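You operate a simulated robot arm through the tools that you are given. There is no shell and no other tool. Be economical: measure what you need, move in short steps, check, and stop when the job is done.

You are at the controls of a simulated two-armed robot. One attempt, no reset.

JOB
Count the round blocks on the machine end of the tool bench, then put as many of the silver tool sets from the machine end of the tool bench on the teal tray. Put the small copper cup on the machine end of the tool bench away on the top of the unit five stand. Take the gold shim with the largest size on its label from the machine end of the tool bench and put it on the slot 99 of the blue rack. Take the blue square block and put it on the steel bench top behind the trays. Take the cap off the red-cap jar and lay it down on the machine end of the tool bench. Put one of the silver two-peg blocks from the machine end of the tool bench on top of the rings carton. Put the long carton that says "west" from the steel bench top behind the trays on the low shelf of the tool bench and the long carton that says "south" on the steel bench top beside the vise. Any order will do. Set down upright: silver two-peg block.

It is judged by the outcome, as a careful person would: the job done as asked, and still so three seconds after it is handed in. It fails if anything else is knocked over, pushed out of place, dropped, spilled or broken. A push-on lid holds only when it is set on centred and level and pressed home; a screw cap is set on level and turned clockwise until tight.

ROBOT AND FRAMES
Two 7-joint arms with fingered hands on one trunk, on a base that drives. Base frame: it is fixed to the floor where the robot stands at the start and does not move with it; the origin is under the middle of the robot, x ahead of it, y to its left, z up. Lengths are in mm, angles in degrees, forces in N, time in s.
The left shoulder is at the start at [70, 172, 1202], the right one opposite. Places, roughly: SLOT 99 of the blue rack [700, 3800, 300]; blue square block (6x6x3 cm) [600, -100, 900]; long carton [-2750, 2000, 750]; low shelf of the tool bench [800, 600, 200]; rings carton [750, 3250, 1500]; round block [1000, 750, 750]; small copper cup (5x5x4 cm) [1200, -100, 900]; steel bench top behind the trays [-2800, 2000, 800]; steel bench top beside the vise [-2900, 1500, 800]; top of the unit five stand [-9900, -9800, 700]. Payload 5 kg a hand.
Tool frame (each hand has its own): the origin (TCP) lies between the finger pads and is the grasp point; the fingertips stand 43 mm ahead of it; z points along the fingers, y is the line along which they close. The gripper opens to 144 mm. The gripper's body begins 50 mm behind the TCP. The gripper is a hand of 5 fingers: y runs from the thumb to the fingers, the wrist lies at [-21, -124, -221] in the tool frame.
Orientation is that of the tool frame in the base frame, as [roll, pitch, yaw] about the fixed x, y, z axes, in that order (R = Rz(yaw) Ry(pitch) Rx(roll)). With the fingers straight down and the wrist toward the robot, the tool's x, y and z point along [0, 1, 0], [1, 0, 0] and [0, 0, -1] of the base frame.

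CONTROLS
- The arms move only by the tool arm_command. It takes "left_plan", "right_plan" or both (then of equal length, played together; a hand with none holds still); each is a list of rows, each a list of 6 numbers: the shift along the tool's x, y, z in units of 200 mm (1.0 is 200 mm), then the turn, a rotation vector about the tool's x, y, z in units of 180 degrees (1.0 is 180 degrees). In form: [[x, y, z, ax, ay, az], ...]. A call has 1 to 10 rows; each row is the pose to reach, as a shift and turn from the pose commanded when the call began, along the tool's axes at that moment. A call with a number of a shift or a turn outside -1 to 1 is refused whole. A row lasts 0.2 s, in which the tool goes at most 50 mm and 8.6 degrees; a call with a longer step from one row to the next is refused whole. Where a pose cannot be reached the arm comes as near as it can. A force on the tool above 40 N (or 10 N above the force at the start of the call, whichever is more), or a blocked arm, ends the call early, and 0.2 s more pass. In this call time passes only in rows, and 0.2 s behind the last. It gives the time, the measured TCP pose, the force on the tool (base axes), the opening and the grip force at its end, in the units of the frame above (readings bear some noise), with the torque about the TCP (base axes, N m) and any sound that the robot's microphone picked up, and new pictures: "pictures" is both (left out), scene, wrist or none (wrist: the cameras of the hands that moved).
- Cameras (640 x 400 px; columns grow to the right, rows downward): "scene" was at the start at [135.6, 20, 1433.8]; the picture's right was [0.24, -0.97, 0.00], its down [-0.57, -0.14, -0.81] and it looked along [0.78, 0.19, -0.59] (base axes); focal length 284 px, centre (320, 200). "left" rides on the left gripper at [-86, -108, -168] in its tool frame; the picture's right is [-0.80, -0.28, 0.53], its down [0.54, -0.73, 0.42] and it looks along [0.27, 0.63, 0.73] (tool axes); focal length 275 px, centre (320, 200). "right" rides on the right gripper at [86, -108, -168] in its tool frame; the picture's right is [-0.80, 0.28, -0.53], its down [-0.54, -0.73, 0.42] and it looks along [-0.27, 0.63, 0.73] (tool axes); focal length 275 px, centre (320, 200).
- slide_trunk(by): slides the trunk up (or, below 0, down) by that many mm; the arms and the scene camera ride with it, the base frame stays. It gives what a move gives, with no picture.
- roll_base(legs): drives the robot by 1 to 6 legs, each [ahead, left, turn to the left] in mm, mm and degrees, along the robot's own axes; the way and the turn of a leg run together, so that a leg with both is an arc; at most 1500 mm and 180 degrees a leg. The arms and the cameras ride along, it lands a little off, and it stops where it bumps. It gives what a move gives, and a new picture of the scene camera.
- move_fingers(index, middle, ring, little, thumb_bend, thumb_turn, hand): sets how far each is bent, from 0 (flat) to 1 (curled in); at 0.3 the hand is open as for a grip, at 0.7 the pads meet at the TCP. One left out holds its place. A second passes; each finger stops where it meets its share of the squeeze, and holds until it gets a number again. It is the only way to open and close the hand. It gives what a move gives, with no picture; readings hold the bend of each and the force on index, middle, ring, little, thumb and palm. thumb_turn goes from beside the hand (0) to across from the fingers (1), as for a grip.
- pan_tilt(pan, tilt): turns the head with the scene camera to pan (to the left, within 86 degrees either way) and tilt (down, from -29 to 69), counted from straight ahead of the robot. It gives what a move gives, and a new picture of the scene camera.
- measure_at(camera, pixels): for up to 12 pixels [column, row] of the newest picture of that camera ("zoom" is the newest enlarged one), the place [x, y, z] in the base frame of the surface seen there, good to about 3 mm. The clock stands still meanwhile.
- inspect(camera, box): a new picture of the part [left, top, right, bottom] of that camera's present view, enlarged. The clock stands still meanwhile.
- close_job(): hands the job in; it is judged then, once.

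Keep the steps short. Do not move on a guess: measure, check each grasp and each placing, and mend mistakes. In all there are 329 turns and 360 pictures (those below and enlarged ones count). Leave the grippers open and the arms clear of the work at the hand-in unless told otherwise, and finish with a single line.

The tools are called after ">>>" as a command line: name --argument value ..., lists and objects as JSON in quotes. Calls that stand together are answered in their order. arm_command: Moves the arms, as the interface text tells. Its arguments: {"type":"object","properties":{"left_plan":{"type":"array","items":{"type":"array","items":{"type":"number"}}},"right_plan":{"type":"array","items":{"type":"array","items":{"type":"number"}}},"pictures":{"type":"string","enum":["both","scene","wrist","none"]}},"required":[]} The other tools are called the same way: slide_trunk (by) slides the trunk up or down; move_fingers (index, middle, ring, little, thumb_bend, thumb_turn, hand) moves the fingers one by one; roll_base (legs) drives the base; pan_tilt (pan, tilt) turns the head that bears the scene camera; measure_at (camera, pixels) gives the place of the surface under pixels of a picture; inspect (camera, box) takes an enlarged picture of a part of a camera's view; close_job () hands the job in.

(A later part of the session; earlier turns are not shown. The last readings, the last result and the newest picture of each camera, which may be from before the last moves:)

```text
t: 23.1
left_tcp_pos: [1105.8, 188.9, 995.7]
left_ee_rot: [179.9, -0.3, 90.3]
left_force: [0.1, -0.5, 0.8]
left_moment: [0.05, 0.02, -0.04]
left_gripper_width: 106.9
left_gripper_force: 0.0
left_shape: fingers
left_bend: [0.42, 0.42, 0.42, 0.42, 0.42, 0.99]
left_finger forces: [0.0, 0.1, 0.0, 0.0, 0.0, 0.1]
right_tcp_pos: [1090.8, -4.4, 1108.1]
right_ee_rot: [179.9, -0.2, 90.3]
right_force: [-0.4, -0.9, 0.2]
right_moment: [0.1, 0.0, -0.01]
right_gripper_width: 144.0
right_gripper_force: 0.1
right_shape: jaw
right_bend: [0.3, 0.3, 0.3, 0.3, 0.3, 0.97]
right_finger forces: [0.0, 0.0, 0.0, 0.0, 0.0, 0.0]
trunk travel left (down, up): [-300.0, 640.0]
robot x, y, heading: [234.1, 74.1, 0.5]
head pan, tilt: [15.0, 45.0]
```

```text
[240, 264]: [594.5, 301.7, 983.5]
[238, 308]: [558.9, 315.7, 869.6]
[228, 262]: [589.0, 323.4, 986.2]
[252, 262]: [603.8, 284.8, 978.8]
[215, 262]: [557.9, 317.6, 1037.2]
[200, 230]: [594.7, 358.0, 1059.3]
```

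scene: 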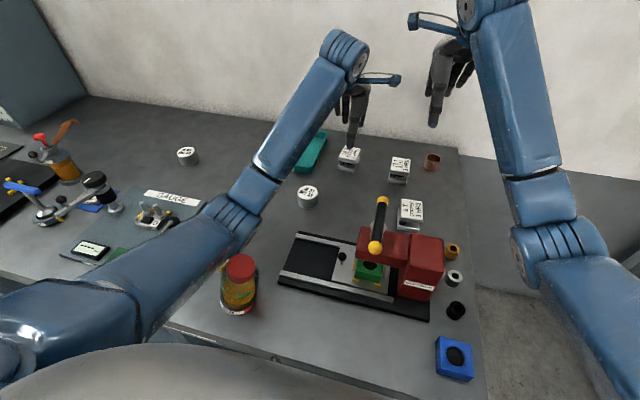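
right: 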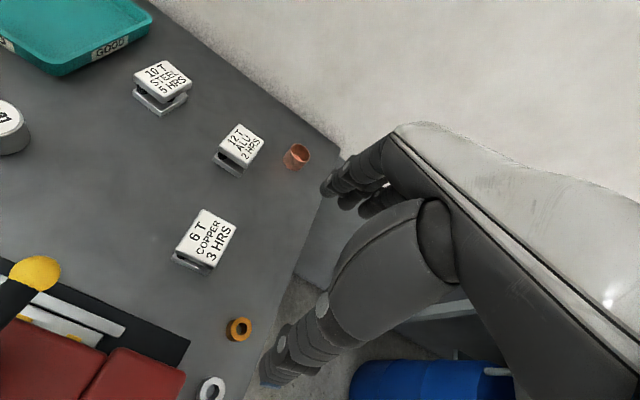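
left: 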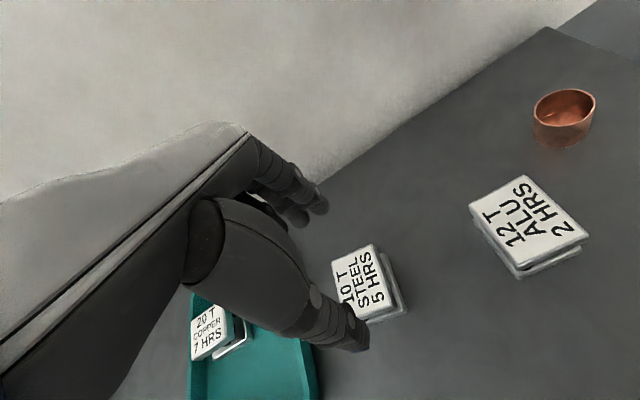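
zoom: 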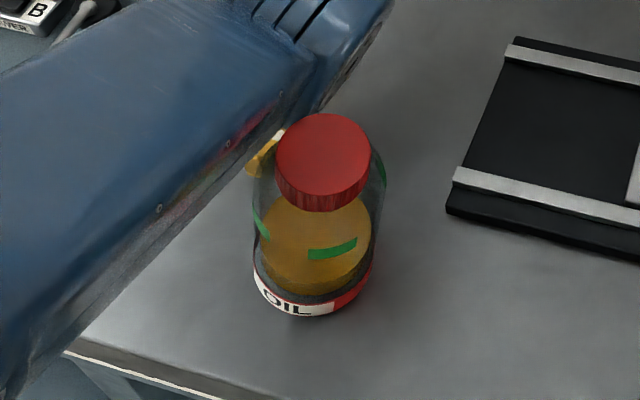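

The forearm is tilting the jar. I'll reverse slowly the way I came.

>>> arm_command --left_plan '[[0.04, 0, 0, 0, 0, 0], [0.08, 0, 0, 0, 0, 0], [0.12, 0, 0, 0, 0, 0], [0.16, 0, 0, 0, 0, 0]]' --pictures "scene"

>>> inspect --camera "scene" --box '[180, 220, 300, 340]'

```text
t: 24.1
left_tcp_pos: [1105.7, 223.3, 994.9]
left_ee_rot: [179.9, -0.2, 90.2]
left_force: [0.3, -0.2, 0.9]
left_moment: [0.03, 0.02, 0.01]
left_gripper_width: 106.9
left_gripper_force: 0.1
left_shape: fingers
left_bend: [0.42, 0.42, 0.42, 0.42, 0.42, 0.99]
left_finger forces: [0.0, 0.0, 0.0, 0.0, 0.0, 0.1]
right_tcp_pos: [1092.7, -0.4, 1108.0]
right_ee_rot: [179.8, 0.1, 90.4]
right_force: [0.0, 0.1, 1.0]
right_moment: [0.0, 0.02, -0.01]
right_gripper_width: 144.0
right_gripper_force: 0.0
right_shape: jaw
right_bend: [0.3, 0.3, 0.3, 0.3, 0.3, 0.97]
right_finger forces: [0.0, 0.0, 0.1, 0.0, 0.0, 0.0]
trunk travel left (down, up): [-300.0, 640.0]
robot x, y, heading: [231.0, 76.5, 0.1]
head pan, tilt: [15.0, 45.0]
```

scene: 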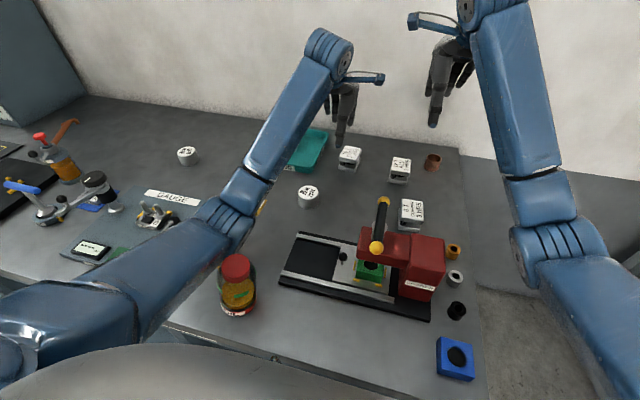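

```text
3.33 times, centred on (240, 280) of scene
```

zoom: 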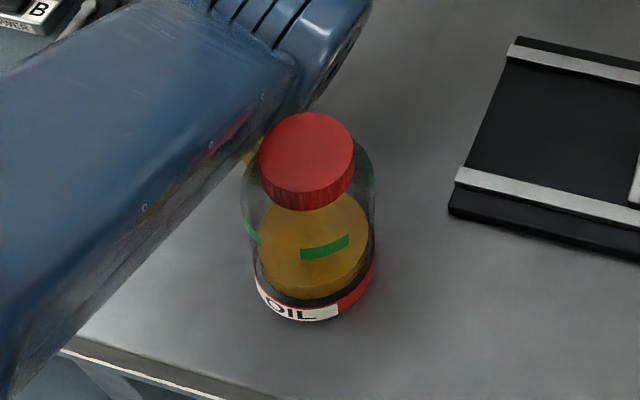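

Settling back. Continue withdrawing left.

>>> arm_command --left_plan '[[0.06, 0, -0.03, 0, 0, 0], [0.12, 0, -0.06, 0, 0, 0], [0.18, 0, -0.1, 0, 0, 0], [0.24, 0, -0.2, 0, 0, 0], [0.3, 0, -0.3, 0, 0, 0], [0.4, 0, -0.4, 0, 0, 0], [0.5, 0, -0.5, 0, 0, 0]]' --pictures "scene"

>>> inspect --camera "scene" --box '[180, 220, 300, 340]'

>>> measure_at --camera "scene" --pixels '[[223, 262], [235, 262], [212, 262], [224, 258], [240, 316]]'

```text
t: 25.7
left_tcp_pos: [1102.8, 323.7, 1096.8]
left_ee_rot: [179.9, 0.0, 90.3]
left_force: [-0.1, 0.5, 0.0]
left_moment: [0.01, -0.01, -0.02]
left_gripper_width: 106.7
left_gripper_force: 0.0
left_shape: fingers
left_bend: [0.42, 0.42, 0.42, 0.42, 0.42, 0.99]
left_finger forces: [0.0, 0.1, 0.0, 0.0, 0.0, 0.1]
right_tcp_pos: [1091.6, -0.0, 1109.9]
right_ee_rot: [179.7, 0.0, 90.4]
right_force: [-1.2, -0.5, 0.3]
right_moment: [0.0, 0.0, 0.02]
right_gripper_width: 143.9
right_gripper_force: 0.1
right_shape: jaw
right_bend: [0.3, 0.3, 0.3, 0.3, 0.3, 0.97]
right_finger forces: [0.1, 0.1, 0.1, 0.0, 0.1, 0.0]
trunk travel left (down, up): [-300.0, 640.0]
robot x, y, heading: [235.5, 75.2, 0.2]
head pan, tilt: [15.0, 45.0]
```

scene: 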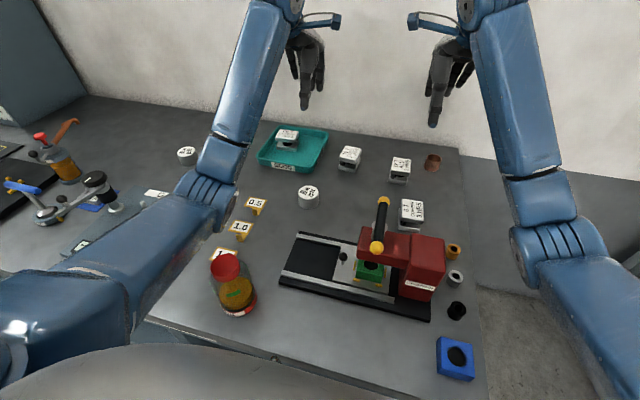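

```text
3.33 times, centred on (240, 280) of scene
```

zoom: 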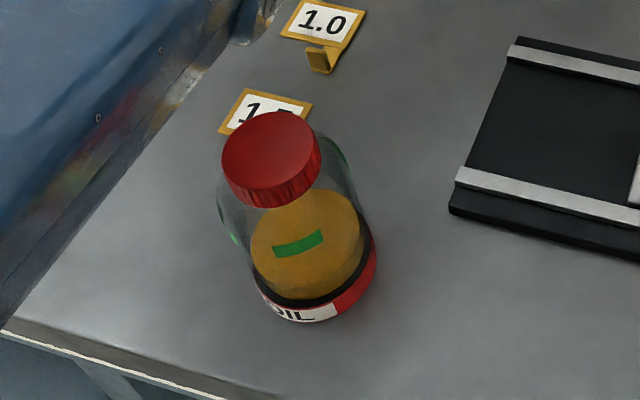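

```text
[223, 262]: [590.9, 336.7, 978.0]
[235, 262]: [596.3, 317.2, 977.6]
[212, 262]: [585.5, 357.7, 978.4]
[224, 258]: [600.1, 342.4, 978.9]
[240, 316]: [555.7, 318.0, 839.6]
```

The jar is back upright at the same place. To keep the elbows clear of it I'll raise the trunk 180 mm.

>>> slide_trunk --by 180

>>> arm_command --left_plan '[[-0.12, 0, 0.1, 0, 0, 0], [-0.3, 0, 0.2, 0, 0, 0], [-0.45, 0, 0.3, 0, 0, 0], [-0.55, 0, 0.45, 0, 0, 0], [-0.66, 0, 0.6, 0, 0, 0]]' --pictures "scene"

```text
t: 27.7
left_tcp_pos: [1103.8, 323.5, 1275.9]
left_ee_rot: [179.9, -0.1, 90.2]
left_force: [0.6, -0.7, -0.6]
left_moment: [0.0, 0.04, 0.02]
left_gripper_width: 106.6
left_gripper_force: 0.0
left_shape: fingers
left_bend: [0.42, 0.42, 0.42, 0.42, 0.42, 0.99]
left_finger forces: [0.0, 0.0, 0.0, 0.0, 0.0, 0.0]
right_tcp_pos: [1091.7, -0.1, 1287.6]
right_ee_rot: [179.9, 0.0, 90.4]
right_force: [-1.1, 0.9, -0.2]
right_moment: [0.0, 0.01, -0.02]
right_gripper_width: 143.9
right_gripper_force: 0.1
right_shape: jaw
right_bend: [0.3, 0.3, 0.3, 0.3, 0.3, 0.97]
right_finger forces: [0.0, 0.1, 0.1, 0.0, 0.0, 0.0]
trunk travel left (down, up): [-480.0, 460.0]
robot x, y, heading: [233.8, 73.8, 0.2]
head pan, tilt: [15.0, 45.0]
```

```text
t: 28.9
left_tcp_pos: [1104.7, 190.7, 1156.1]
left_ee_rot: [179.7, -0.1, 90.2]
left_force: [1.4, 0.1, 0.8]
left_moment: [0.01, 0.02, -0.04]
left_gripper_width: 106.7
left_gripper_force: 0.1
left_shape: fingers
left_bend: [0.42, 0.42, 0.42, 0.42, 0.42, 0.99]
left_finger forces: [0.1, 0.1, 0.0, 0.1, 0.0, 0.0]
right_tcp_pos: [1093.2, -2.3, 1288.2]
right_ee_rot: [179.8, -0.2, 90.4]
right_force: [0.7, -0.6, 0.7]
right_moment: [0.04, 0.05, 0.01]
right_gripper_width: 143.7
right_gripper_force: 0.1
right_shape: jaw
right_bend: [0.3, 0.3, 0.3, 0.3, 0.3, 0.97]
right_finger forces: [0.0, 0.0, 0.0, 0.1, 0.1, 0.0]
trunk travel left (down, up): [-480.0, 460.0]
robot x, y, heading: [234.7, 71.6, -0.1]
head pan, tilt: [15.0, 45.0]
```

scene: 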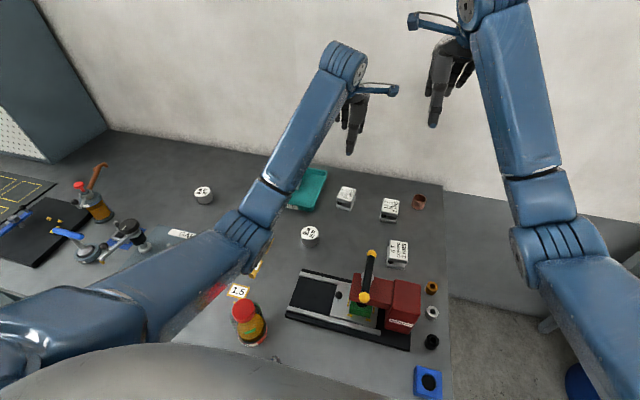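

Jar untouched. Now lower toward the 10T set, watching the jar.

>>> arm_command --left_plan '[[0, 0, 0.2, 0, 0, 0], [0, 0, 0.4, 0, 0, 0], [0, 0, 0.6, 0, 0, 0], [0, 0, 0.8, 0, 0, 0]]' --pictures "both"

>>> measure_at --camera "scene" --pixels '[[243, 309], [243, 270], [262, 250]]'

```text
t: 29.9
left_tcp_pos: [1105.1, 187.4, 1010.5]
left_ee_rot: [179.2, -0.3, 90.3]
left_force: [-0.4, 0.0, -0.6]
left_moment: [0.05, -0.01, 0.03]
left_gripper_width: 107.0
left_gripper_force: 0.1
left_shape: fingers
left_bend: [0.42, 0.42, 0.42, 0.42, 0.42, 0.99]
left_finger forces: [0.0, 0.0, 0.0, 0.0, 0.0, 0.1]
right_tcp_pos: [1089.9, -8.1, 1294.9]
right_ee_rot: [179.7, -0.4, 90.4]
right_force: [-0.6, -0.6, 0.3]
right_moment: [0.04, 0.01, -0.03]
right_gripper_width: 143.8
right_gripper_force: 0.1
right_shape: jaw
right_bend: [0.3, 0.3, 0.3, 0.3, 0.3, 0.97]
right_finger forces: [0.0, 0.1, 0.0, 0.0, 0.1, 0.0]
trunk travel left (down, up): [-480.0, 460.0]
robot x, y, heading: [236.9, 75.5, -0.0]
head pan, tilt: [15.0, 45.0]
```

scene: 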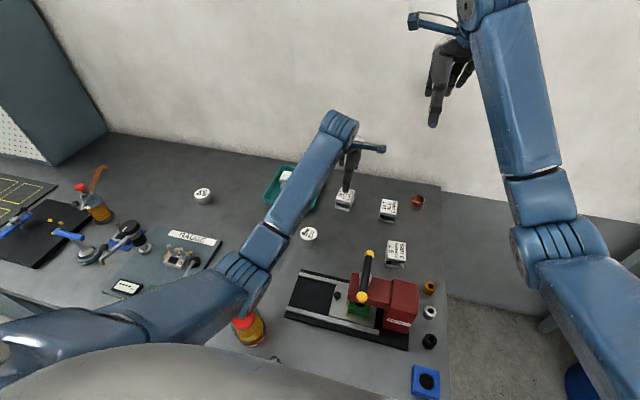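
left: 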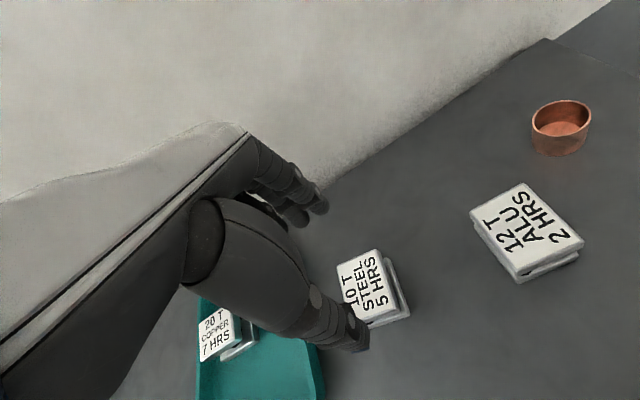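

```text
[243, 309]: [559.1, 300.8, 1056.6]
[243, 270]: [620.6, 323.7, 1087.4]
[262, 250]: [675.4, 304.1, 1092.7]
```

The TCP stopped 14 mm high, so the elbow may be touching the jar again. Back up immediately.

>>> arm_command --left_plan '[[0, 0, -0.1, 0, 0, 0], [0, 0, -0.2, 0, 0, 0], [0, 0, -0.4, 0, 0, 0], [0, 0, -0.6, 0, 0, 0], [0, 0, -0.8, 0, 0, 0], [0.2, 0, -0.9, 0, 0, 0], [0.4, 0, -1.0, 0, 0, 0], [0.6, 0, -1.0, 0, 0, 0]]' --pictures "scene"

>>> inspect --camera "scene" --box '[180, 240, 320, 380]'

```text
t: 31.7
left_tcp_pos: [1104.5, 313.8, 1197.0]
left_ee_rot: [179.9, 0.0, 90.3]
left_force: [-0.3, -0.3, -1.1]
left_moment: [-0.02, -0.03, 0.02]
left_gripper_width: 106.9
left_gripper_force: 0.2
left_shape: fingers
left_bend: [0.42, 0.42, 0.42, 0.42, 0.42, 0.99]
left_finger forces: [0.0, 0.0, 0.0, 0.1, 0.1, 0.1]
right_tcp_pos: [1093.3, -0.3, 1288.7]
right_ee_rot: [179.9, 0.0, 90.4]
right_force: [1.1, 1.1, -0.1]
right_moment: [-0.06, 0.01, 0.02]
right_gripper_width: 144.0
right_gripper_force: 0.0
right_shape: jaw
right_bend: [0.3, 0.3, 0.3, 0.3, 0.3, 0.97]
right_finger forces: [0.0, 0.0, 0.1, 0.0, 0.1, 0.0]
trunk travel left (down, up): [-480.0, 460.0]
robot x, y, heading: [236.1, 75.5, 0.0]
head pan, tilt: [15.0, 45.0]
```

scene: 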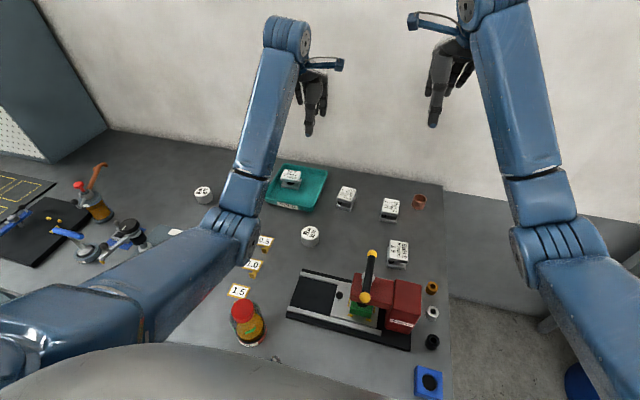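

```text
2.86 times, centred on (250, 310) of scene
```

zoom: 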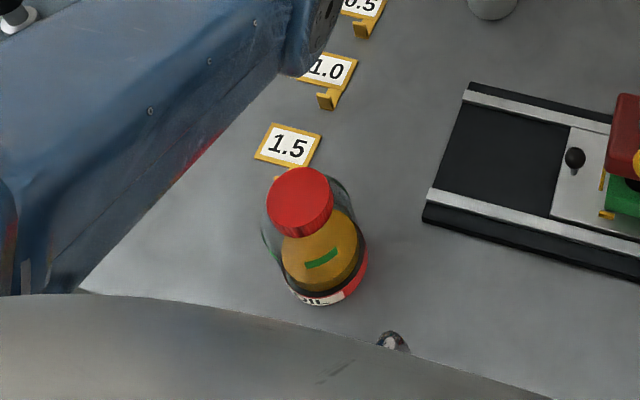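

The jar is fine. I'll move the base back about 45 mm and the trunk down 100, so the left arm is nearly straight (elbow high) at that reach.

>>> roll_base --legs '[[-45, 20, 0]]'

>>> slide_trunk --by -100

```text
t: 32.6
left_tcp_pos: [1067.0, 328.0, 1192.1]
left_ee_rot: [-179.8, -0.2, 90.1]
left_force: [0.4, -1.2, -1.1]
left_moment: [0.08, 0.11, -0.04]
left_gripper_width: 106.8
left_gripper_force: 0.0
left_shape: fingers
left_bend: [0.42, 0.42, 0.42, 0.42, 0.42, 0.99]
left_finger forces: [0.0, 0.1, 0.0, 0.0, 0.0, 0.0]
right_tcp_pos: [1054.4, 12.9, 1282.4]
right_ee_rot: [-179.9, -0.1, 90.3]
right_force: [1.1, -1.2, -0.4]
right_moment: [0.1, 0.15, 0.03]
right_gripper_width: 144.2
right_gripper_force: 0.0
right_shape: jaw
right_bend: [0.3, 0.3, 0.3, 0.3, 0.3, 0.97]
right_finger forces: [0.0, 0.0, 0.0, 0.0, 0.0, 0.1]
trunk travel left (down, up): [-480.0, 460.0]
robot x, y, heading: [192.2, 91.4, 0.2]
head pan, tilt: [15.0, 45.0]
```

scene: 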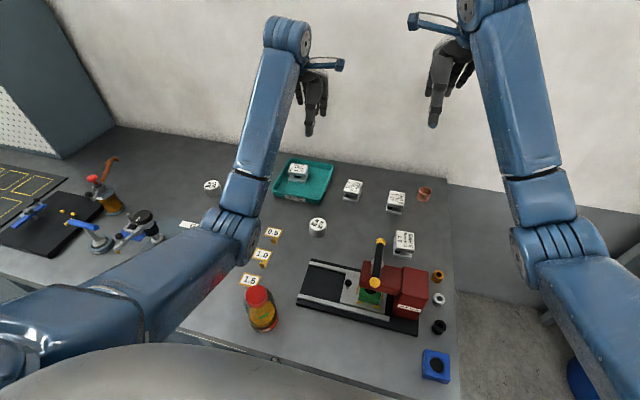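

```text
t: 33.9
left_tcp_pos: [1060.5, 330.2, 1098.1]
left_ee_rot: [179.9, 0.0, 90.2]
left_force: [-0.6, -1.1, 0.6]
left_moment: [-0.01, -0.04, 0.03]
left_gripper_width: 107.1
left_gripper_force: 0.0
left_shape: fingers
left_bend: [0.42, 0.42, 0.42, 0.42, 0.42, 0.99]
left_finger forces: [0.1, 0.0, 0.0, 0.0, 0.0, 0.1]
right_tcp_pos: [1048.0, 15.7, 1188.8]
right_ee_rot: [179.9, 0.1, 90.2]
right_force: [0.1, -0.3, 1.0]
right_moment: [-0.06, -0.02, -0.03]
right_gripper_width: 143.8
right_gripper_force: 0.0
right_shape: jaw
right_bend: [0.3, 0.3, 0.3, 0.3, 0.3, 0.97]
right_finger forces: [0.0, 0.0, 0.1, 0.0, 0.1, 0.1]
trunk travel left (down, up): [-380.0, 560.0]
robot x, y, heading: [189.9, 91.6, -0.1]
head pan, tilt: [15.0, 45.0]
```

>>> arm_command --left_plan '[[-0.1, 0.215, 0, 0, 0, 0], [-0.3, 0.215, 0.05, 0, 0, 0], [-0.5, 0.215, 0.1, 0, 0, 0], [-0.6, 0.215, 0.2, 0, 0, 0], [-0.695, 0.215, 0.3, 0, 0, 0]]' --pictures "scene"

>>> inspect --camera "scene" --box '[180, 210, 340, 360]'

```text
t: 35.1
left_tcp_pos: [1103.4, 191.5, 1035.6]
left_ee_rot: [179.9, 0.0, 90.1]
left_force: [-0.3, -0.2, 0.3]
left_moment: [0.01, -0.03, 0.02]
left_gripper_width: 106.8
left_gripper_force: 0.0
left_shape: fingers
left_bend: [0.42, 0.42, 0.42, 0.42, 0.42, 0.99]
left_finger forces: [0.1, 0.0, 0.0, 0.1, 0.0, 0.1]
right_tcp_pos: [1048.7, 14.1, 1189.4]
right_ee_rot: [179.8, -0.2, 90.2]
right_force: [-0.5, 0.9, -0.2]
right_moment: [0.05, 0.01, 0.01]
right_gripper_width: 143.8
right_gripper_force: 0.1
right_shape: jaw
right_bend: [0.3, 0.3, 0.3, 0.3, 0.3, 0.97]
right_finger forces: [0.1, 0.1, 0.1, 0.1, 0.0, 0.0]
trunk travel left (down, up): [-380.0, 560.0]
robot x, y, heading: [190.4, 94.5, 0.2]
head pan, tilt: [15.0, 45.0]
```

scene: 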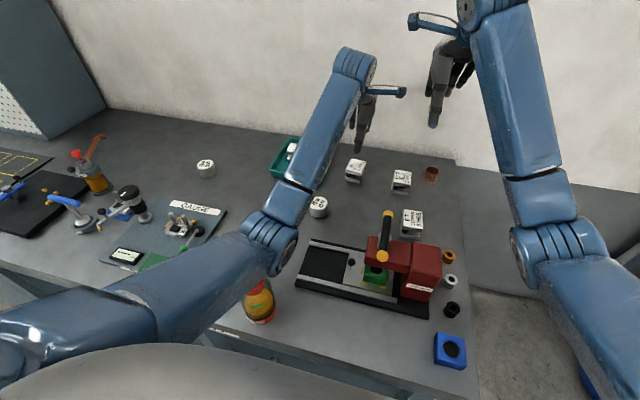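

```text
2.67 times, centred on (260, 285) of scene
```

zoom: 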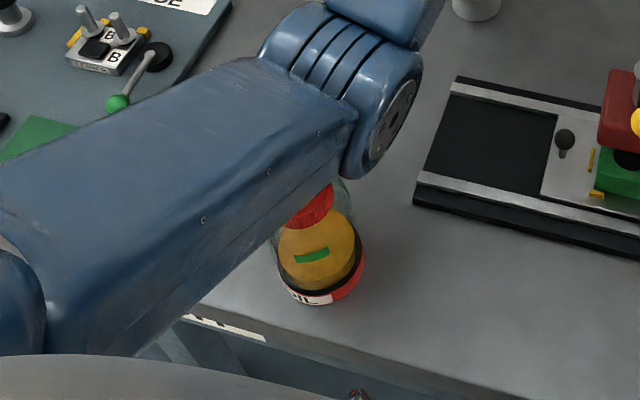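

>>> measure_at --camera "scene" --pixels '[[270, 236], [285, 258], [265, 262], [240, 285], [245, 250], [260, 320]]'

```text
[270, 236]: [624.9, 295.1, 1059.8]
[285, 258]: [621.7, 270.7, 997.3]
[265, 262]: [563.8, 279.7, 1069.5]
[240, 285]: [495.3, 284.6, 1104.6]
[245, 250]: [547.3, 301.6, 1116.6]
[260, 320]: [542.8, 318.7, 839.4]
```

The elbow hangs low over the jar, so I won't go further that way. Any tool set will do, so I'll withdraw the left arm and use the right arm on 12T ALU, which keeps its elbow clear.

>>> arm_command --left_plan '[[0, 0, -0.2, 0, 0, 0], [0.1, 0, -0.4, 0, 0, 0], [0.3, 0, -0.5, 0, 0, 0], [0.5, 0, -0.6, 0, 0, 0], [0.7, 0, -0.7, 0, 0, 0], [0.9, 0, -0.8, 0, 0, 0], [1.0, -0.1, -0.8, 0, 0, 0], [1.0, -0.3, -0.8, 0, 0, 0], [1.0, -0.5, -0.8, 0, 0, 0], [1.0, -0.7, -0.8, 0, 0, 0]]' --pictures "none"

>>> pan_tilt --pan 0 --tilt 45

```text
t: 37.3
left_tcp_pos: [961.0, 392.9, 1197.3]
left_ee_rot: [179.9, 0.1, 90.1]
left_force: [-0.4, -0.1, -0.2]
left_moment: [0.02, -0.07, -0.02]
left_gripper_width: 106.9
left_gripper_force: 0.0
left_shape: fingers
left_bend: [0.42, 0.42, 0.42, 0.42, 0.42, 0.99]
left_finger forces: [0.1, 0.1, 0.0, 0.0, 0.0, 0.0]
right_tcp_pos: [1046.8, 19.4, 1190.5]
right_ee_rot: [179.7, 0.0, 90.1]
right_force: [-0.8, 0.0, -0.8]
right_moment: [-0.08, -0.04, -0.04]
right_gripper_width: 143.8
right_gripper_force: 0.1
right_shape: jaw
right_bend: [0.3, 0.3, 0.3, 0.3, 0.3, 0.97]
right_finger forces: [0.0, 0.0, 0.0, 0.0, 0.1, 0.1]
trunk travel left (down, up): [-380.0, 560.0]
robot x, y, heading: [193.1, 94.0, 0.0]
head pan, tilt: [15.0, 45.0]
```

```text
t: 38.1
left_tcp_pos: [964.5, 389.8, 1196.7]
left_ee_rot: [-180.0, -0.1, 90.1]
left_force: [0.2, -0.3, 0.1]
left_moment: [0.01, -0.02, 0.0]
left_gripper_width: 107.2
left_gripper_force: 0.0
left_shape: fingers
left_bend: [0.42, 0.42, 0.42, 0.42, 0.42, 0.99]
left_finger forces: [0.0, 0.0, 0.0, 0.0, 0.0, 0.0]
right_tcp_pos: [1049.1, 15.3, 1188.2]
right_ee_rot: [179.9, 0.0, 90.1]
right_force: [-1.4, -0.5, 0.6]
right_moment: [0.01, -0.01, -0.02]
right_gripper_width: 144.0
right_gripper_force: 0.0
right_shape: jaw
right_bend: [0.3, 0.3, 0.3, 0.3, 0.3, 0.97]
right_finger forces: [0.1, 0.0, 0.0, 0.0, 0.0, 0.1]
trunk travel left (down, up): [-380.0, 560.0]
robot x, y, heading: [193.6, 93.8, -0.0]
head pan, tilt: [0.0, 45.0]
```

scene: 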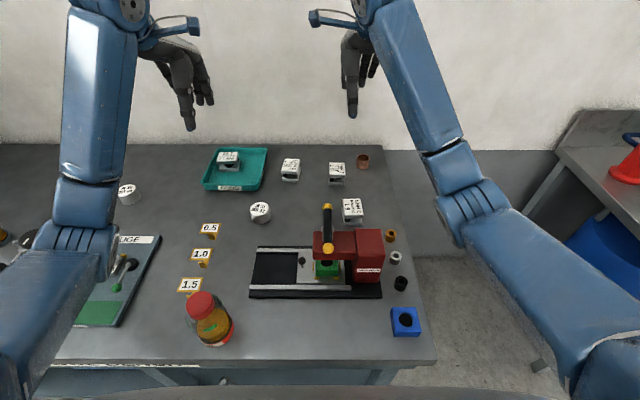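

Clear view now. Measure everything on this end.

>>> inspect --camera "scene" --box '[180, 140, 440, 300]'

>>> measure_at --camera "scene" --pixels '[[329, 166], [345, 166], [329, 180], [345, 182], [329, 208], [327, 246], [362, 165], [393, 326], [418, 335], [393, 310], [416, 309], [280, 296]]'

```text
2.46 times, centred on (310, 220) of scene
```

zoom: 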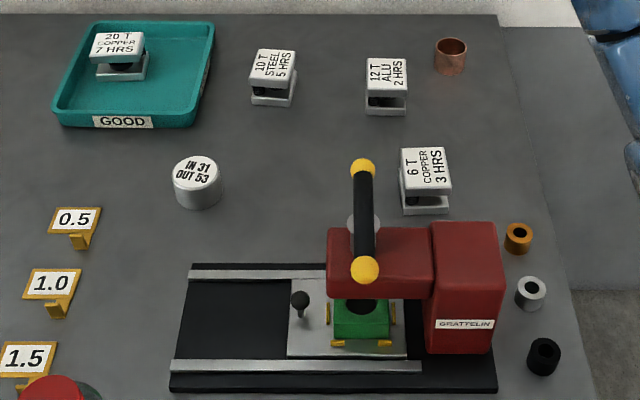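

```text
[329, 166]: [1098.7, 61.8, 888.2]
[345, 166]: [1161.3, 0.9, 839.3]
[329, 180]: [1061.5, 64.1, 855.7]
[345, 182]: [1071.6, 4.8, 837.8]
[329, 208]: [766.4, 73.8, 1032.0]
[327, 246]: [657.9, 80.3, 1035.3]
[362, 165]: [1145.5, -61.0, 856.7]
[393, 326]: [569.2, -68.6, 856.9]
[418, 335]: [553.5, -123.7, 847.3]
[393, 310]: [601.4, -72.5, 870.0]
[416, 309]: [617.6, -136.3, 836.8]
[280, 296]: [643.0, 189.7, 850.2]
```

>>> measure_at --camera "zoom" --pixels '[[368, 88], [408, 90], [368, 62], [405, 62], [387, 75], [367, 112], [406, 112], [400, 208], [448, 210], [452, 185], [402, 155], [446, 152]]'

>>> measure_at --camera "zoom" --pixels '[[450, 40], [450, 55], [437, 45], [466, 45], [450, 72], [50, 297], [74, 270], [40, 315], [63, 300], [20, 360], [55, 350], [30, 385]]'

```text
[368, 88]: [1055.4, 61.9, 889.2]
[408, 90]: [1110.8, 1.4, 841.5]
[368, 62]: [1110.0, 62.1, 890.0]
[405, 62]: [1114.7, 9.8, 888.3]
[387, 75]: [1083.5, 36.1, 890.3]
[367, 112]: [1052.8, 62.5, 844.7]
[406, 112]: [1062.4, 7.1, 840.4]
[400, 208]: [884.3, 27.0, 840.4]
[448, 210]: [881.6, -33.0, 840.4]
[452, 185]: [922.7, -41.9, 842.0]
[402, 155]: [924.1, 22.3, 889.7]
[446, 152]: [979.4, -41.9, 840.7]
```

```text
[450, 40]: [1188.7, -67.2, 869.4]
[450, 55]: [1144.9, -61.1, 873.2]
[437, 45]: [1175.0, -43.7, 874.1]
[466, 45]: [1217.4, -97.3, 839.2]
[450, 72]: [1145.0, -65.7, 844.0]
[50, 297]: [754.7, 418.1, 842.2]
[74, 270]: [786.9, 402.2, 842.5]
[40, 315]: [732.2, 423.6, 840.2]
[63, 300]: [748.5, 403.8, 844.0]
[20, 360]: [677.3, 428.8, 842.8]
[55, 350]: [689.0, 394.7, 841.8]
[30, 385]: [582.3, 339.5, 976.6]
```

12T centre is (1085,35). Narrow the right hand and move it above the set.

>>> move_fingers --hand "right" --index 0.42 --middle 0.42 --ring 0.42 --little 0.42 --thumb_bend 0.42 --thumb_turn 1

>>> arm_command --right_plan '[[0.05, 0.09, 0.2, 0, 0, 0], [0.1, 0.185, 0.4, 0, 0, 0], [0.11, 0.185, 0.6, 0, 0, 0], [0.11, 0.185, 0.8, 0, 0, 0], [0.11, 0.185, 0.94, 0, 0, 0]]' --pictures "both"

>>> measure_at --camera "scene" --pixels '[[450, 215], [470, 240], [430, 220], [500, 260]]'

```text
t: 39.1
left_tcp_pos: [963.7, 391.9, 1196.0]
left_ee_rot: [179.9, 0.0, 90.1]
left_force: [-0.3, 0.6, -0.1]
left_moment: [0.0, 0.01, 0.01]
left_gripper_width: 107.0
left_gripper_force: 0.0
left_shape: fingers
left_bend: [0.42, 0.42, 0.42, 0.42, 0.42, 0.99]
left_finger forces: [0.0, 0.0, 0.0, 0.1, 0.0, 0.0]
right_tcp_pos: [1048.6, 15.2, 1187.5]
right_ee_rot: [179.9, -0.1, 90.3]
right_force: [0.3, 0.1, -0.5]
right_moment: [0.02, 0.01, 0.01]
right_gripper_width: 107.9
right_gripper_force: 0.2
right_shape: fingers
right_bend: [0.42, 0.42, 0.42, 0.42, 0.42, 0.99]
right_finger forces: [0.0, 0.0, 0.0, 0.0, 0.0, 0.0]
trunk travel left (down, up): [-380.0, 560.0]
robot x, y, heading: [184.8, 95.6, 0.3]
head pan, tilt: [0.0, 45.0]
```

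```text
t: 40.3
left_tcp_pos: [964.1, 392.0, 1195.5]
left_ee_rot: [-179.9, -0.1, 90.1]
left_force: [0.3, 0.2, 0.7]
left_moment: [0.0, 0.02, -0.01]
left_gripper_width: 107.2
left_gripper_force: 0.1
left_shape: fingers
left_bend: [0.42, 0.42, 0.42, 0.42, 0.42, 0.99]
left_finger forces: [0.1, 0.0, 0.0, 0.1, 0.0, 0.0]
right_tcp_pos: [1087.3, 35.8, 1002.3]
right_ee_rot: [179.9, 0.0, 90.2]
right_force: [-0.4, -0.2, -0.8]
right_moment: [-0.01, 0.0, 0.0]
right_gripper_width: 107.4
right_gripper_force: 0.1
right_shape: fingers
right_bend: [0.42, 0.42, 0.42, 0.42, 0.42, 0.99]
right_finger forces: [0.1, 0.0, 0.0, 0.0, 0.1, 0.1]
trunk travel left (down, up): [-380.0, 560.0]
robot x, y, heading: [194.1, 95.3, -0.0]
head pan, tilt: [0.0, 45.0]
```

scene: 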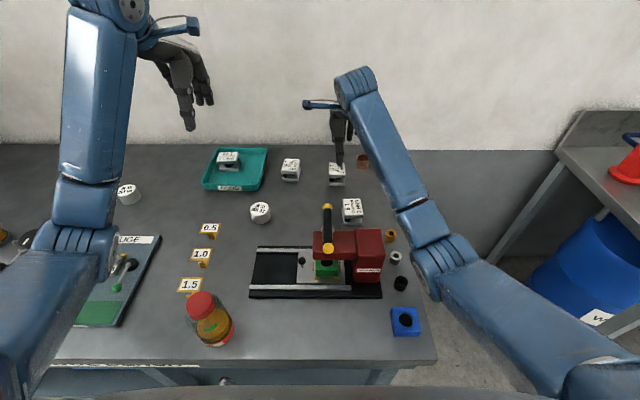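
right: 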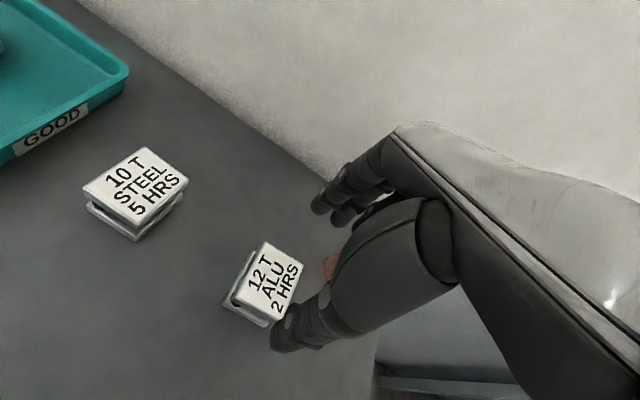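

```text
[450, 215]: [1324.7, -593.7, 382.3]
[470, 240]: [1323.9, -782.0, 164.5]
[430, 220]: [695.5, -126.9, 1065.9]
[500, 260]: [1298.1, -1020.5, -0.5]
```

The elbow is clear of the rings. Lower onto the set, gently.

>>> arm_command --right_plan '[[0, 0, 0.16, 0, 0, 0], [0, 0, 0.32, 0, 0, 0], [0, 0, 0.45, 0, 0, 0], [0, 0, 0.545, 0, 0, 0]]' --pictures "both"

```text
t: 41.3
left_tcp_pos: [962.8, 386.1, 1199.2]
left_ee_rot: [180.0, -0.3, 90.0]
left_force: [0.2, 0.6, 0.0]
left_moment: [0.05, 0.01, 0.02]
left_gripper_width: 107.3
left_gripper_force: 0.1
left_shape: fingers
left_bend: [0.42, 0.42, 0.42, 0.42, 0.42, 0.99]
left_finger forces: [0.0, 0.0, 0.0, 0.0, 0.0, 0.0]
right_tcp_pos: [1086.4, 33.7, 896.6]
right_ee_rot: [179.5, -0.2, 90.1]
right_force: [-0.6, 1.3, -0.2]
right_moment: [0.0, 0.0, -0.02]
right_gripper_width: 107.4
right_gripper_force: 0.0
right_shape: fingers
right_bend: [0.42, 0.42, 0.42, 0.42, 0.42, 0.99]
right_finger forces: [0.0, 0.1, 0.1, 0.1, 0.0, 0.0]
trunk travel left (down, up): [-380.0, 560.0]
robot x, y, heading: [192.8, 99.2, -0.0]
head pan, tilt: [0.0, 45.0]
```

scene: 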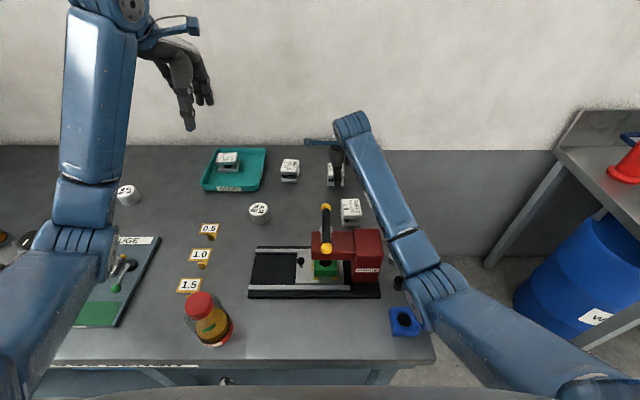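
right: 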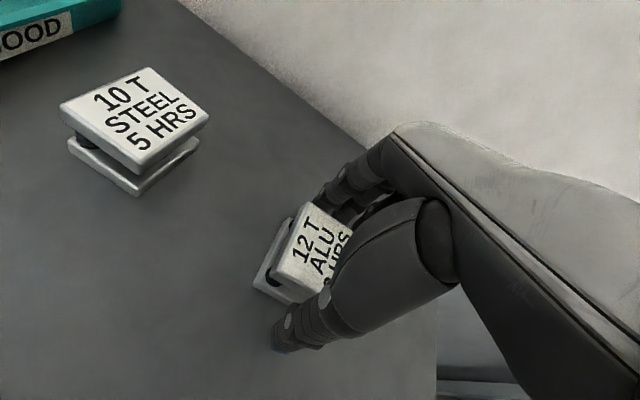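

Small sway suggests the elbow may be brushing something. Grip now and lift.

>>> move_fingers --hand "right" --index 0.7 --middle 0.7 --ring 0.7 --little 0.7 --thumb_bend 0.7

>>> arm_command --right_plan '[[0, 0, -0.1, 0, 0, 0], [0, 0, -0.3, 0, 0, 0], [0, 0, -0.5, 0, 0, 0], [0, 0, -0.7, 0, 0, 0], [0, 0, -0.9, 0, 0, 0], [0, 0, -1.0, 0, 0, 0]]' --pictures "both"

>>> inspect --camera "scene" --box '[300, 180, 440, 350]'

```text
t: 42.3
left_tcp_pos: [962.1, 385.4, 1199.1]
left_ee_rot: [179.8, -0.1, 90.0]
left_force: [-0.3, -0.4, 0.4]
left_moment: [-0.02, 0.01, -0.05]
left_gripper_width: 107.1
left_gripper_force: 0.1
left_shape: fingers
left_bend: [0.42, 0.42, 0.42, 0.42, 0.42, 0.99]
left_finger forces: [0.1, 0.0, 0.0, 0.1, 0.1, 0.1]
right_tcp_pos: [1087.6, 33.1, 899.3]
right_ee_rot: [179.5, -0.2, 90.1]
right_force: [1.0, -2.9, 4.7]
right_moment: [-0.16, -0.37, -0.14]
right_gripper_width: 68.8
right_gripper_force: 22.7
right_shape: fingers
right_bend: [0.53, 0.54, 0.7, 0.7, 0.55, 1.0]
right_finger forces: [11.8, 11.7, 0.1, 0.0, 20.6, 0.0]
trunk travel left (down, up): [-380.0, 560.0]
robot x, y, heading: [191.0, 89.8, 0.2]
head pan, tilt: [0.0, 45.0]
```

```text
t: 43.7
left_tcp_pos: [964.0, 391.5, 1195.9]
left_ee_rot: [-179.9, -0.1, 90.1]
left_force: [-0.2, 0.3, -0.8]
left_moment: [0.04, -0.02, 0.02]
left_gripper_width: 107.2
left_gripper_force: 0.1
left_shape: fingers
left_bend: [0.42, 0.42, 0.42, 0.42, 0.42, 0.99]
left_finger forces: [0.0, 0.0, 0.0, 0.0, 0.0, 0.1]
right_tcp_pos: [1085.7, 37.2, 1091.7]
right_ee_rot: [-179.9, 0.0, 90.2]
right_force: [-0.2, -0.7, -4.6]
right_moment: [-0.01, -0.01, 0.01]
right_gripper_width: 68.7
right_gripper_force: 19.3
right_shape: fingers
right_bend: [0.52, 0.55, 0.7, 0.7, 0.56, 1.0]
right_finger forces: [12.1, 7.4, 0.1, 0.0, 19.4, 0.1]
trunk travel left (down, up): [-380.0, 560.0]
robot x, y, heading: [193.0, 96.5, 0.2]
head pan, tilt: [0.0, 45.0]
```

scene: 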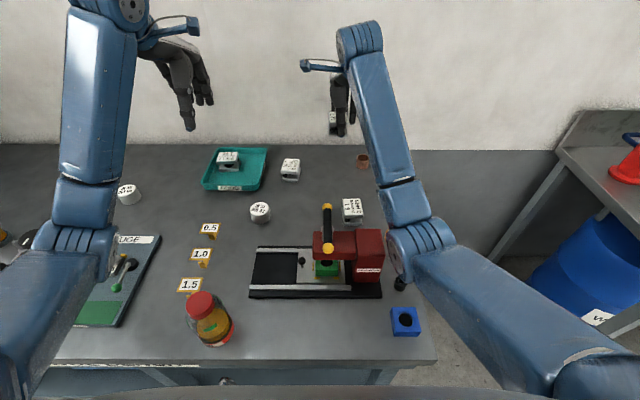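
right: 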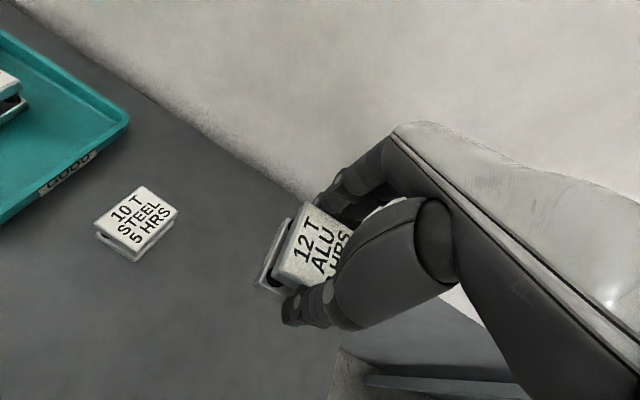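

```text
2.35 times, centred on (370, 265) of scene
```

zoom: 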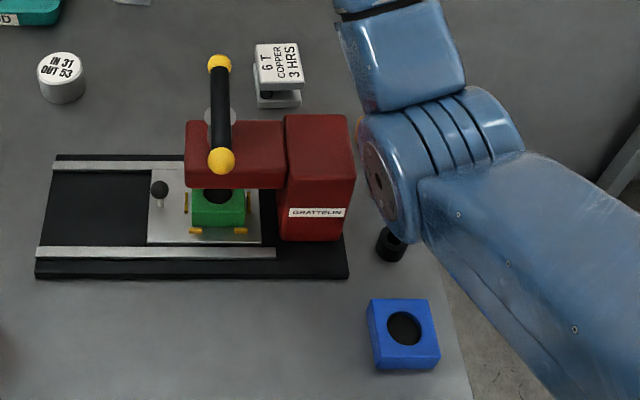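

12T is held (4.6 N). I'll fold ring and little away and measure the tray's free space.

>>> move_fingers --hand "right" --ring 1.0 --little 1.0

>>> inspect --camera "scene" --box '[190, 135, 310, 210]'

>>> measure_at --camera "zoom" --pixels '[[150, 135], [270, 135], [150, 180], [255, 182], [262, 150], [263, 110], [80, 240], [355, 240], [230, 295], [100, 260], [345, 200], [230, 230]]'

```text
t: 44.7
left_tcp_pos: [965.3, 390.8, 1195.1]
left_ee_rot: [180.0, -0.1, 90.1]
left_force: [0.7, -0.3, -0.3]
left_moment: [-0.01, -0.04, 0.02]
left_gripper_width: 106.9
left_gripper_force: 0.1
left_shape: fingers
left_bend: [0.42, 0.42, 0.42, 0.42, 0.42, 0.99]
left_finger forces: [0.1, 0.0, 0.1, 0.0, 0.1, 0.1]
right_tcp_pos: [1084.5, 37.5, 1091.5]
right_ee_rot: [180.0, 0.0, 90.1]
right_force: [-0.1, 0.8, -4.6]
right_moment: [-0.02, 0.04, 0.0]
right_gripper_width: 68.8
right_gripper_force: 19.2
right_shape: fingers
right_bend: [0.52, 0.55, 1.0, 1.0, 0.56, 1.0]
right_finger forces: [11.9, 7.4, 0.0, 0.1, 19.4, 0.0]
trunk travel left (down, up): [-380.0, 560.0]
robot x, y, heading: [193.5, 94.0, 0.0]
head pan, tilt: [0.0, 45.0]
```

```text
5.33 times, centred on (250, 172) of scene
```

zoom: 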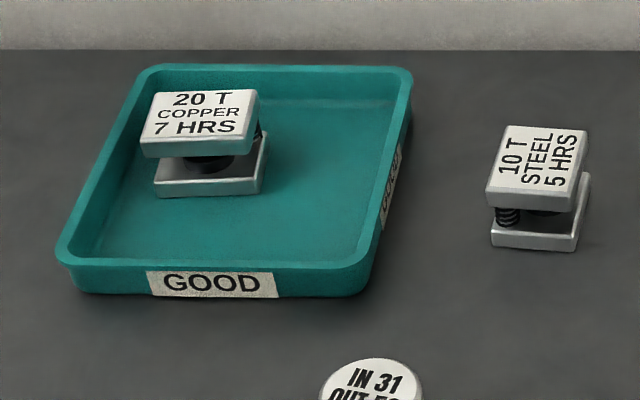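

```text
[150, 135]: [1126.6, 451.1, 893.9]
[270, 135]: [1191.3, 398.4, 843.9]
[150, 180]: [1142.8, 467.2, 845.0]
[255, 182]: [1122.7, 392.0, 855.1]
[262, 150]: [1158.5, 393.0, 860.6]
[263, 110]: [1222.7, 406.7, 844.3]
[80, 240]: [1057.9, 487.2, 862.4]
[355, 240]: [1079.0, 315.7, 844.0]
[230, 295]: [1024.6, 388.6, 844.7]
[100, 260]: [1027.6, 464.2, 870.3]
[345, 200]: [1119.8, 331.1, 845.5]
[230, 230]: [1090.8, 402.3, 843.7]
```

Plan: place 12T at (1100,350). Raise the trunk so the elbow clears the press lever, then drive left 280.

>>> slide_trunk --by 150

>>> roll_base --legs '[[0, 280, 0]]'

>>> measure_at --camera "scene" --pixels '[[400, 250], [395, 265], [420, 290], [410, 230]]'

```text
t: 46.5
left_tcp_pos: [963.5, 391.9, 1345.8]
left_ee_rot: [179.9, 0.0, 90.1]
left_force: [-1.0, 0.1, -0.2]
left_moment: [-0.01, 0.02, 0.01]
left_gripper_width: 107.0
left_gripper_force: 0.0
left_shape: fingers
left_bend: [0.42, 0.42, 0.42, 0.42, 0.42, 0.99]
left_finger forces: [0.1, 0.1, 0.0, 0.0, 0.0, 0.0]
right_tcp_pos: [1085.9, 37.3, 1242.6]
right_ee_rot: [-179.9, 0.1, 90.2]
right_force: [0.2, -0.9, -4.9]
right_moment: [-0.04, 0.0, -0.02]
right_gripper_width: 68.7
right_gripper_force: 19.4
right_shape: fingers
right_bend: [0.52, 0.55, 1.0, 1.0, 0.56, 1.0]
right_finger forces: [12.0, 7.3, 0.1, 0.1, 19.4, 0.1]
trunk travel left (down, up): [-530.0, 410.0]
robot x, y, heading: [193.7, 92.9, 0.1]
head pan, tilt: [0.0, 45.0]
```

```text
t: 48.4
left_tcp_pos: [967.0, 664.3, 1345.8]
left_ee_rot: [180.0, -0.2, 89.8]
left_force: [0.3, -0.6, -0.3]
left_moment: [0.06, 0.0, -0.01]
left_gripper_width: 107.0
left_gripper_force: 0.0
left_shape: fingers
left_bend: [0.42, 0.42, 0.42, 0.42, 0.42, 0.99]
left_finger forces: [0.0, 0.1, 0.0, 0.0, 0.0, 0.0]
right_tcp_pos: [1085.5, 311.2, 1241.9]
right_ee_rot: [-180.0, -0.1, 89.9]
right_force: [0.7, -0.7, -4.6]
right_moment: [-0.01, 0.01, 0.01]
right_gripper_width: 68.9
right_gripper_force: 19.0
right_shape: fingers
right_bend: [0.52, 0.55, 1.0, 1.0, 0.56, 1.0]
right_finger forces: [12.0, 7.3, 0.1, 0.0, 19.3, 0.1]
trunk travel left (down, up): [-530.0, 410.0]
robot x, y, heading: [190.4, 374.6, -0.1]
head pan, tilt: [0.0, 45.0]
```

scene: 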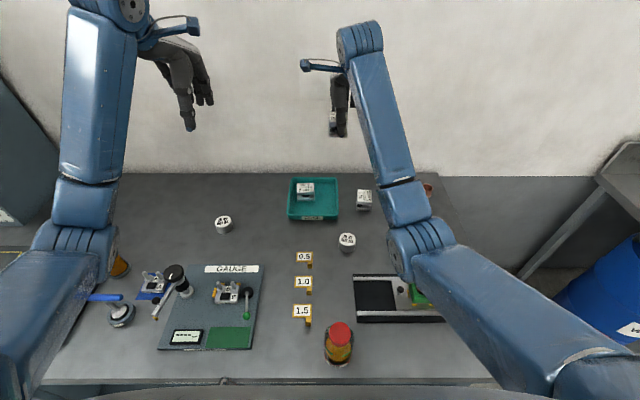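

```text
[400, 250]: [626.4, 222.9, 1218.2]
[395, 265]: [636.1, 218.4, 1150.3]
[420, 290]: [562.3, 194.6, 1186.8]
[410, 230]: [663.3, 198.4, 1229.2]
```

Elbow inner edge y ≈ 220, jar edge ≈ 296: clear. Lower the trunk 150 and move over the tray spot.

>>> slide_trunk --by -150

>>> arm_command --right_plan '[[0.09, 0.07, 0.1, 0, 0, 0], [0.185, 0.07, 0.2, 0, 0, 0], [0.185, 0.07, 0.35, 0, 0, 0], [0.185, 0.07, 0.5, 0, 0, 0], [0.185, 0.07, 0.65, 0, 0, 0]]' --pictures "both"

>>> measure_at --camera "scene" --pixels '[[340, 330], [340, 316], [395, 265], [390, 290]]'

```text
t: 50.2
left_tcp_pos: [966.4, 666.7, 1197.1]
left_ee_rot: [179.9, 0.0, 89.8]
left_force: [0.3, 0.8, 0.5]
left_moment: [0.0, -0.02, 0.02]
left_gripper_width: 107.2
left_gripper_force: 0.0
left_shape: fingers
left_bend: [0.42, 0.42, 0.42, 0.42, 0.42, 0.99]
left_finger forces: [0.0, 0.1, 0.1, 0.0, 0.0, 0.0]
right_tcp_pos: [1084.7, 313.3, 1092.0]
right_ee_rot: [180.0, 0.0, 89.9]
right_force: [-0.5, 0.0, -4.3]
right_moment: [-0.07, 0.01, -0.03]
right_gripper_width: 68.9
right_gripper_force: 19.1
right_shape: fingers
right_bend: [0.52, 0.55, 1.0, 1.0, 0.56, 1.0]
right_finger forces: [12.0, 7.2, 0.0, 0.1, 19.5, 0.0]
trunk travel left (down, up): [-380.0, 560.0]
robot x, y, heading: [188.5, 376.3, -0.3]
head pan, tilt: [0.0, 45.0]
```

```text
t: 51.4
left_tcp_pos: [967.3, 666.3, 1195.6]
left_ee_rot: [180.0, 0.0, 89.8]
left_force: [0.7, -0.6, 0.3]
left_moment: [0.02, 0.01, 0.0]
left_gripper_width: 107.2
left_gripper_force: 0.0
left_shape: fingers
left_bend: [0.42, 0.42, 0.42, 0.42, 0.42, 0.99]
left_finger forces: [0.0, 0.1, 0.0, 0.0, 0.0, 0.0]
right_tcp_pos: [1100.0, 349.7, 962.0]
right_ee_rot: [179.9, 0.0, 89.9]
right_force: [1.2, 0.1, -3.1]
right_moment: [-0.06, 0.02, -0.01]
right_gripper_width: 68.7
right_gripper_force: 19.3
right_shape: fingers
right_bend: [0.52, 0.55, 1.0, 1.0, 0.56, 1.0]
right_finger forces: [12.1, 7.0, 0.1, 0.0, 19.2, 0.0]
trunk travel left (down, up): [-380.0, 560.0]
robot x, y, heading: [192.1, 373.3, -0.3]
head pan, tilt: [0.0, 45.0]
```

scene: 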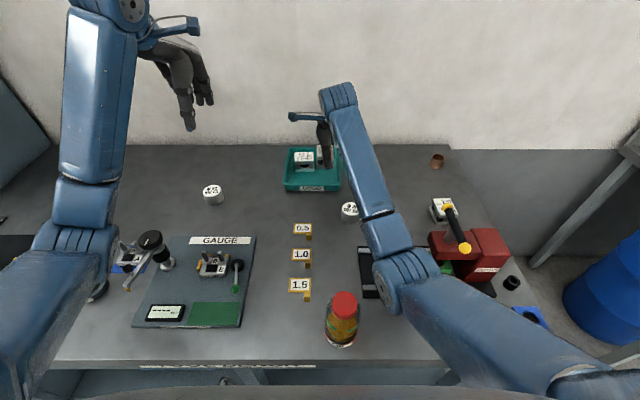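
right: 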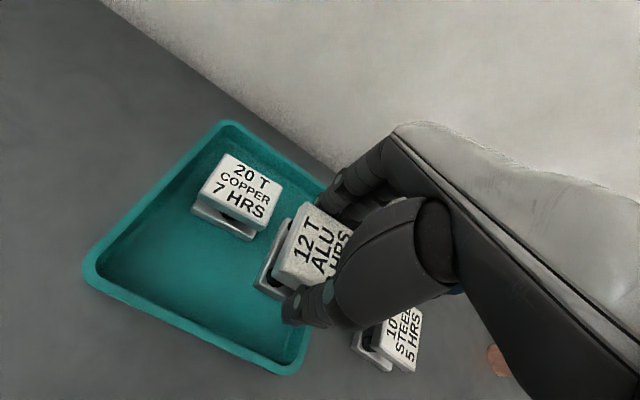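

```text
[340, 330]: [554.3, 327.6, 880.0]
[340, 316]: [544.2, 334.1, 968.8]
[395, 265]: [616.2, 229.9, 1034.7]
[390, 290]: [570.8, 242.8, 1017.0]
```

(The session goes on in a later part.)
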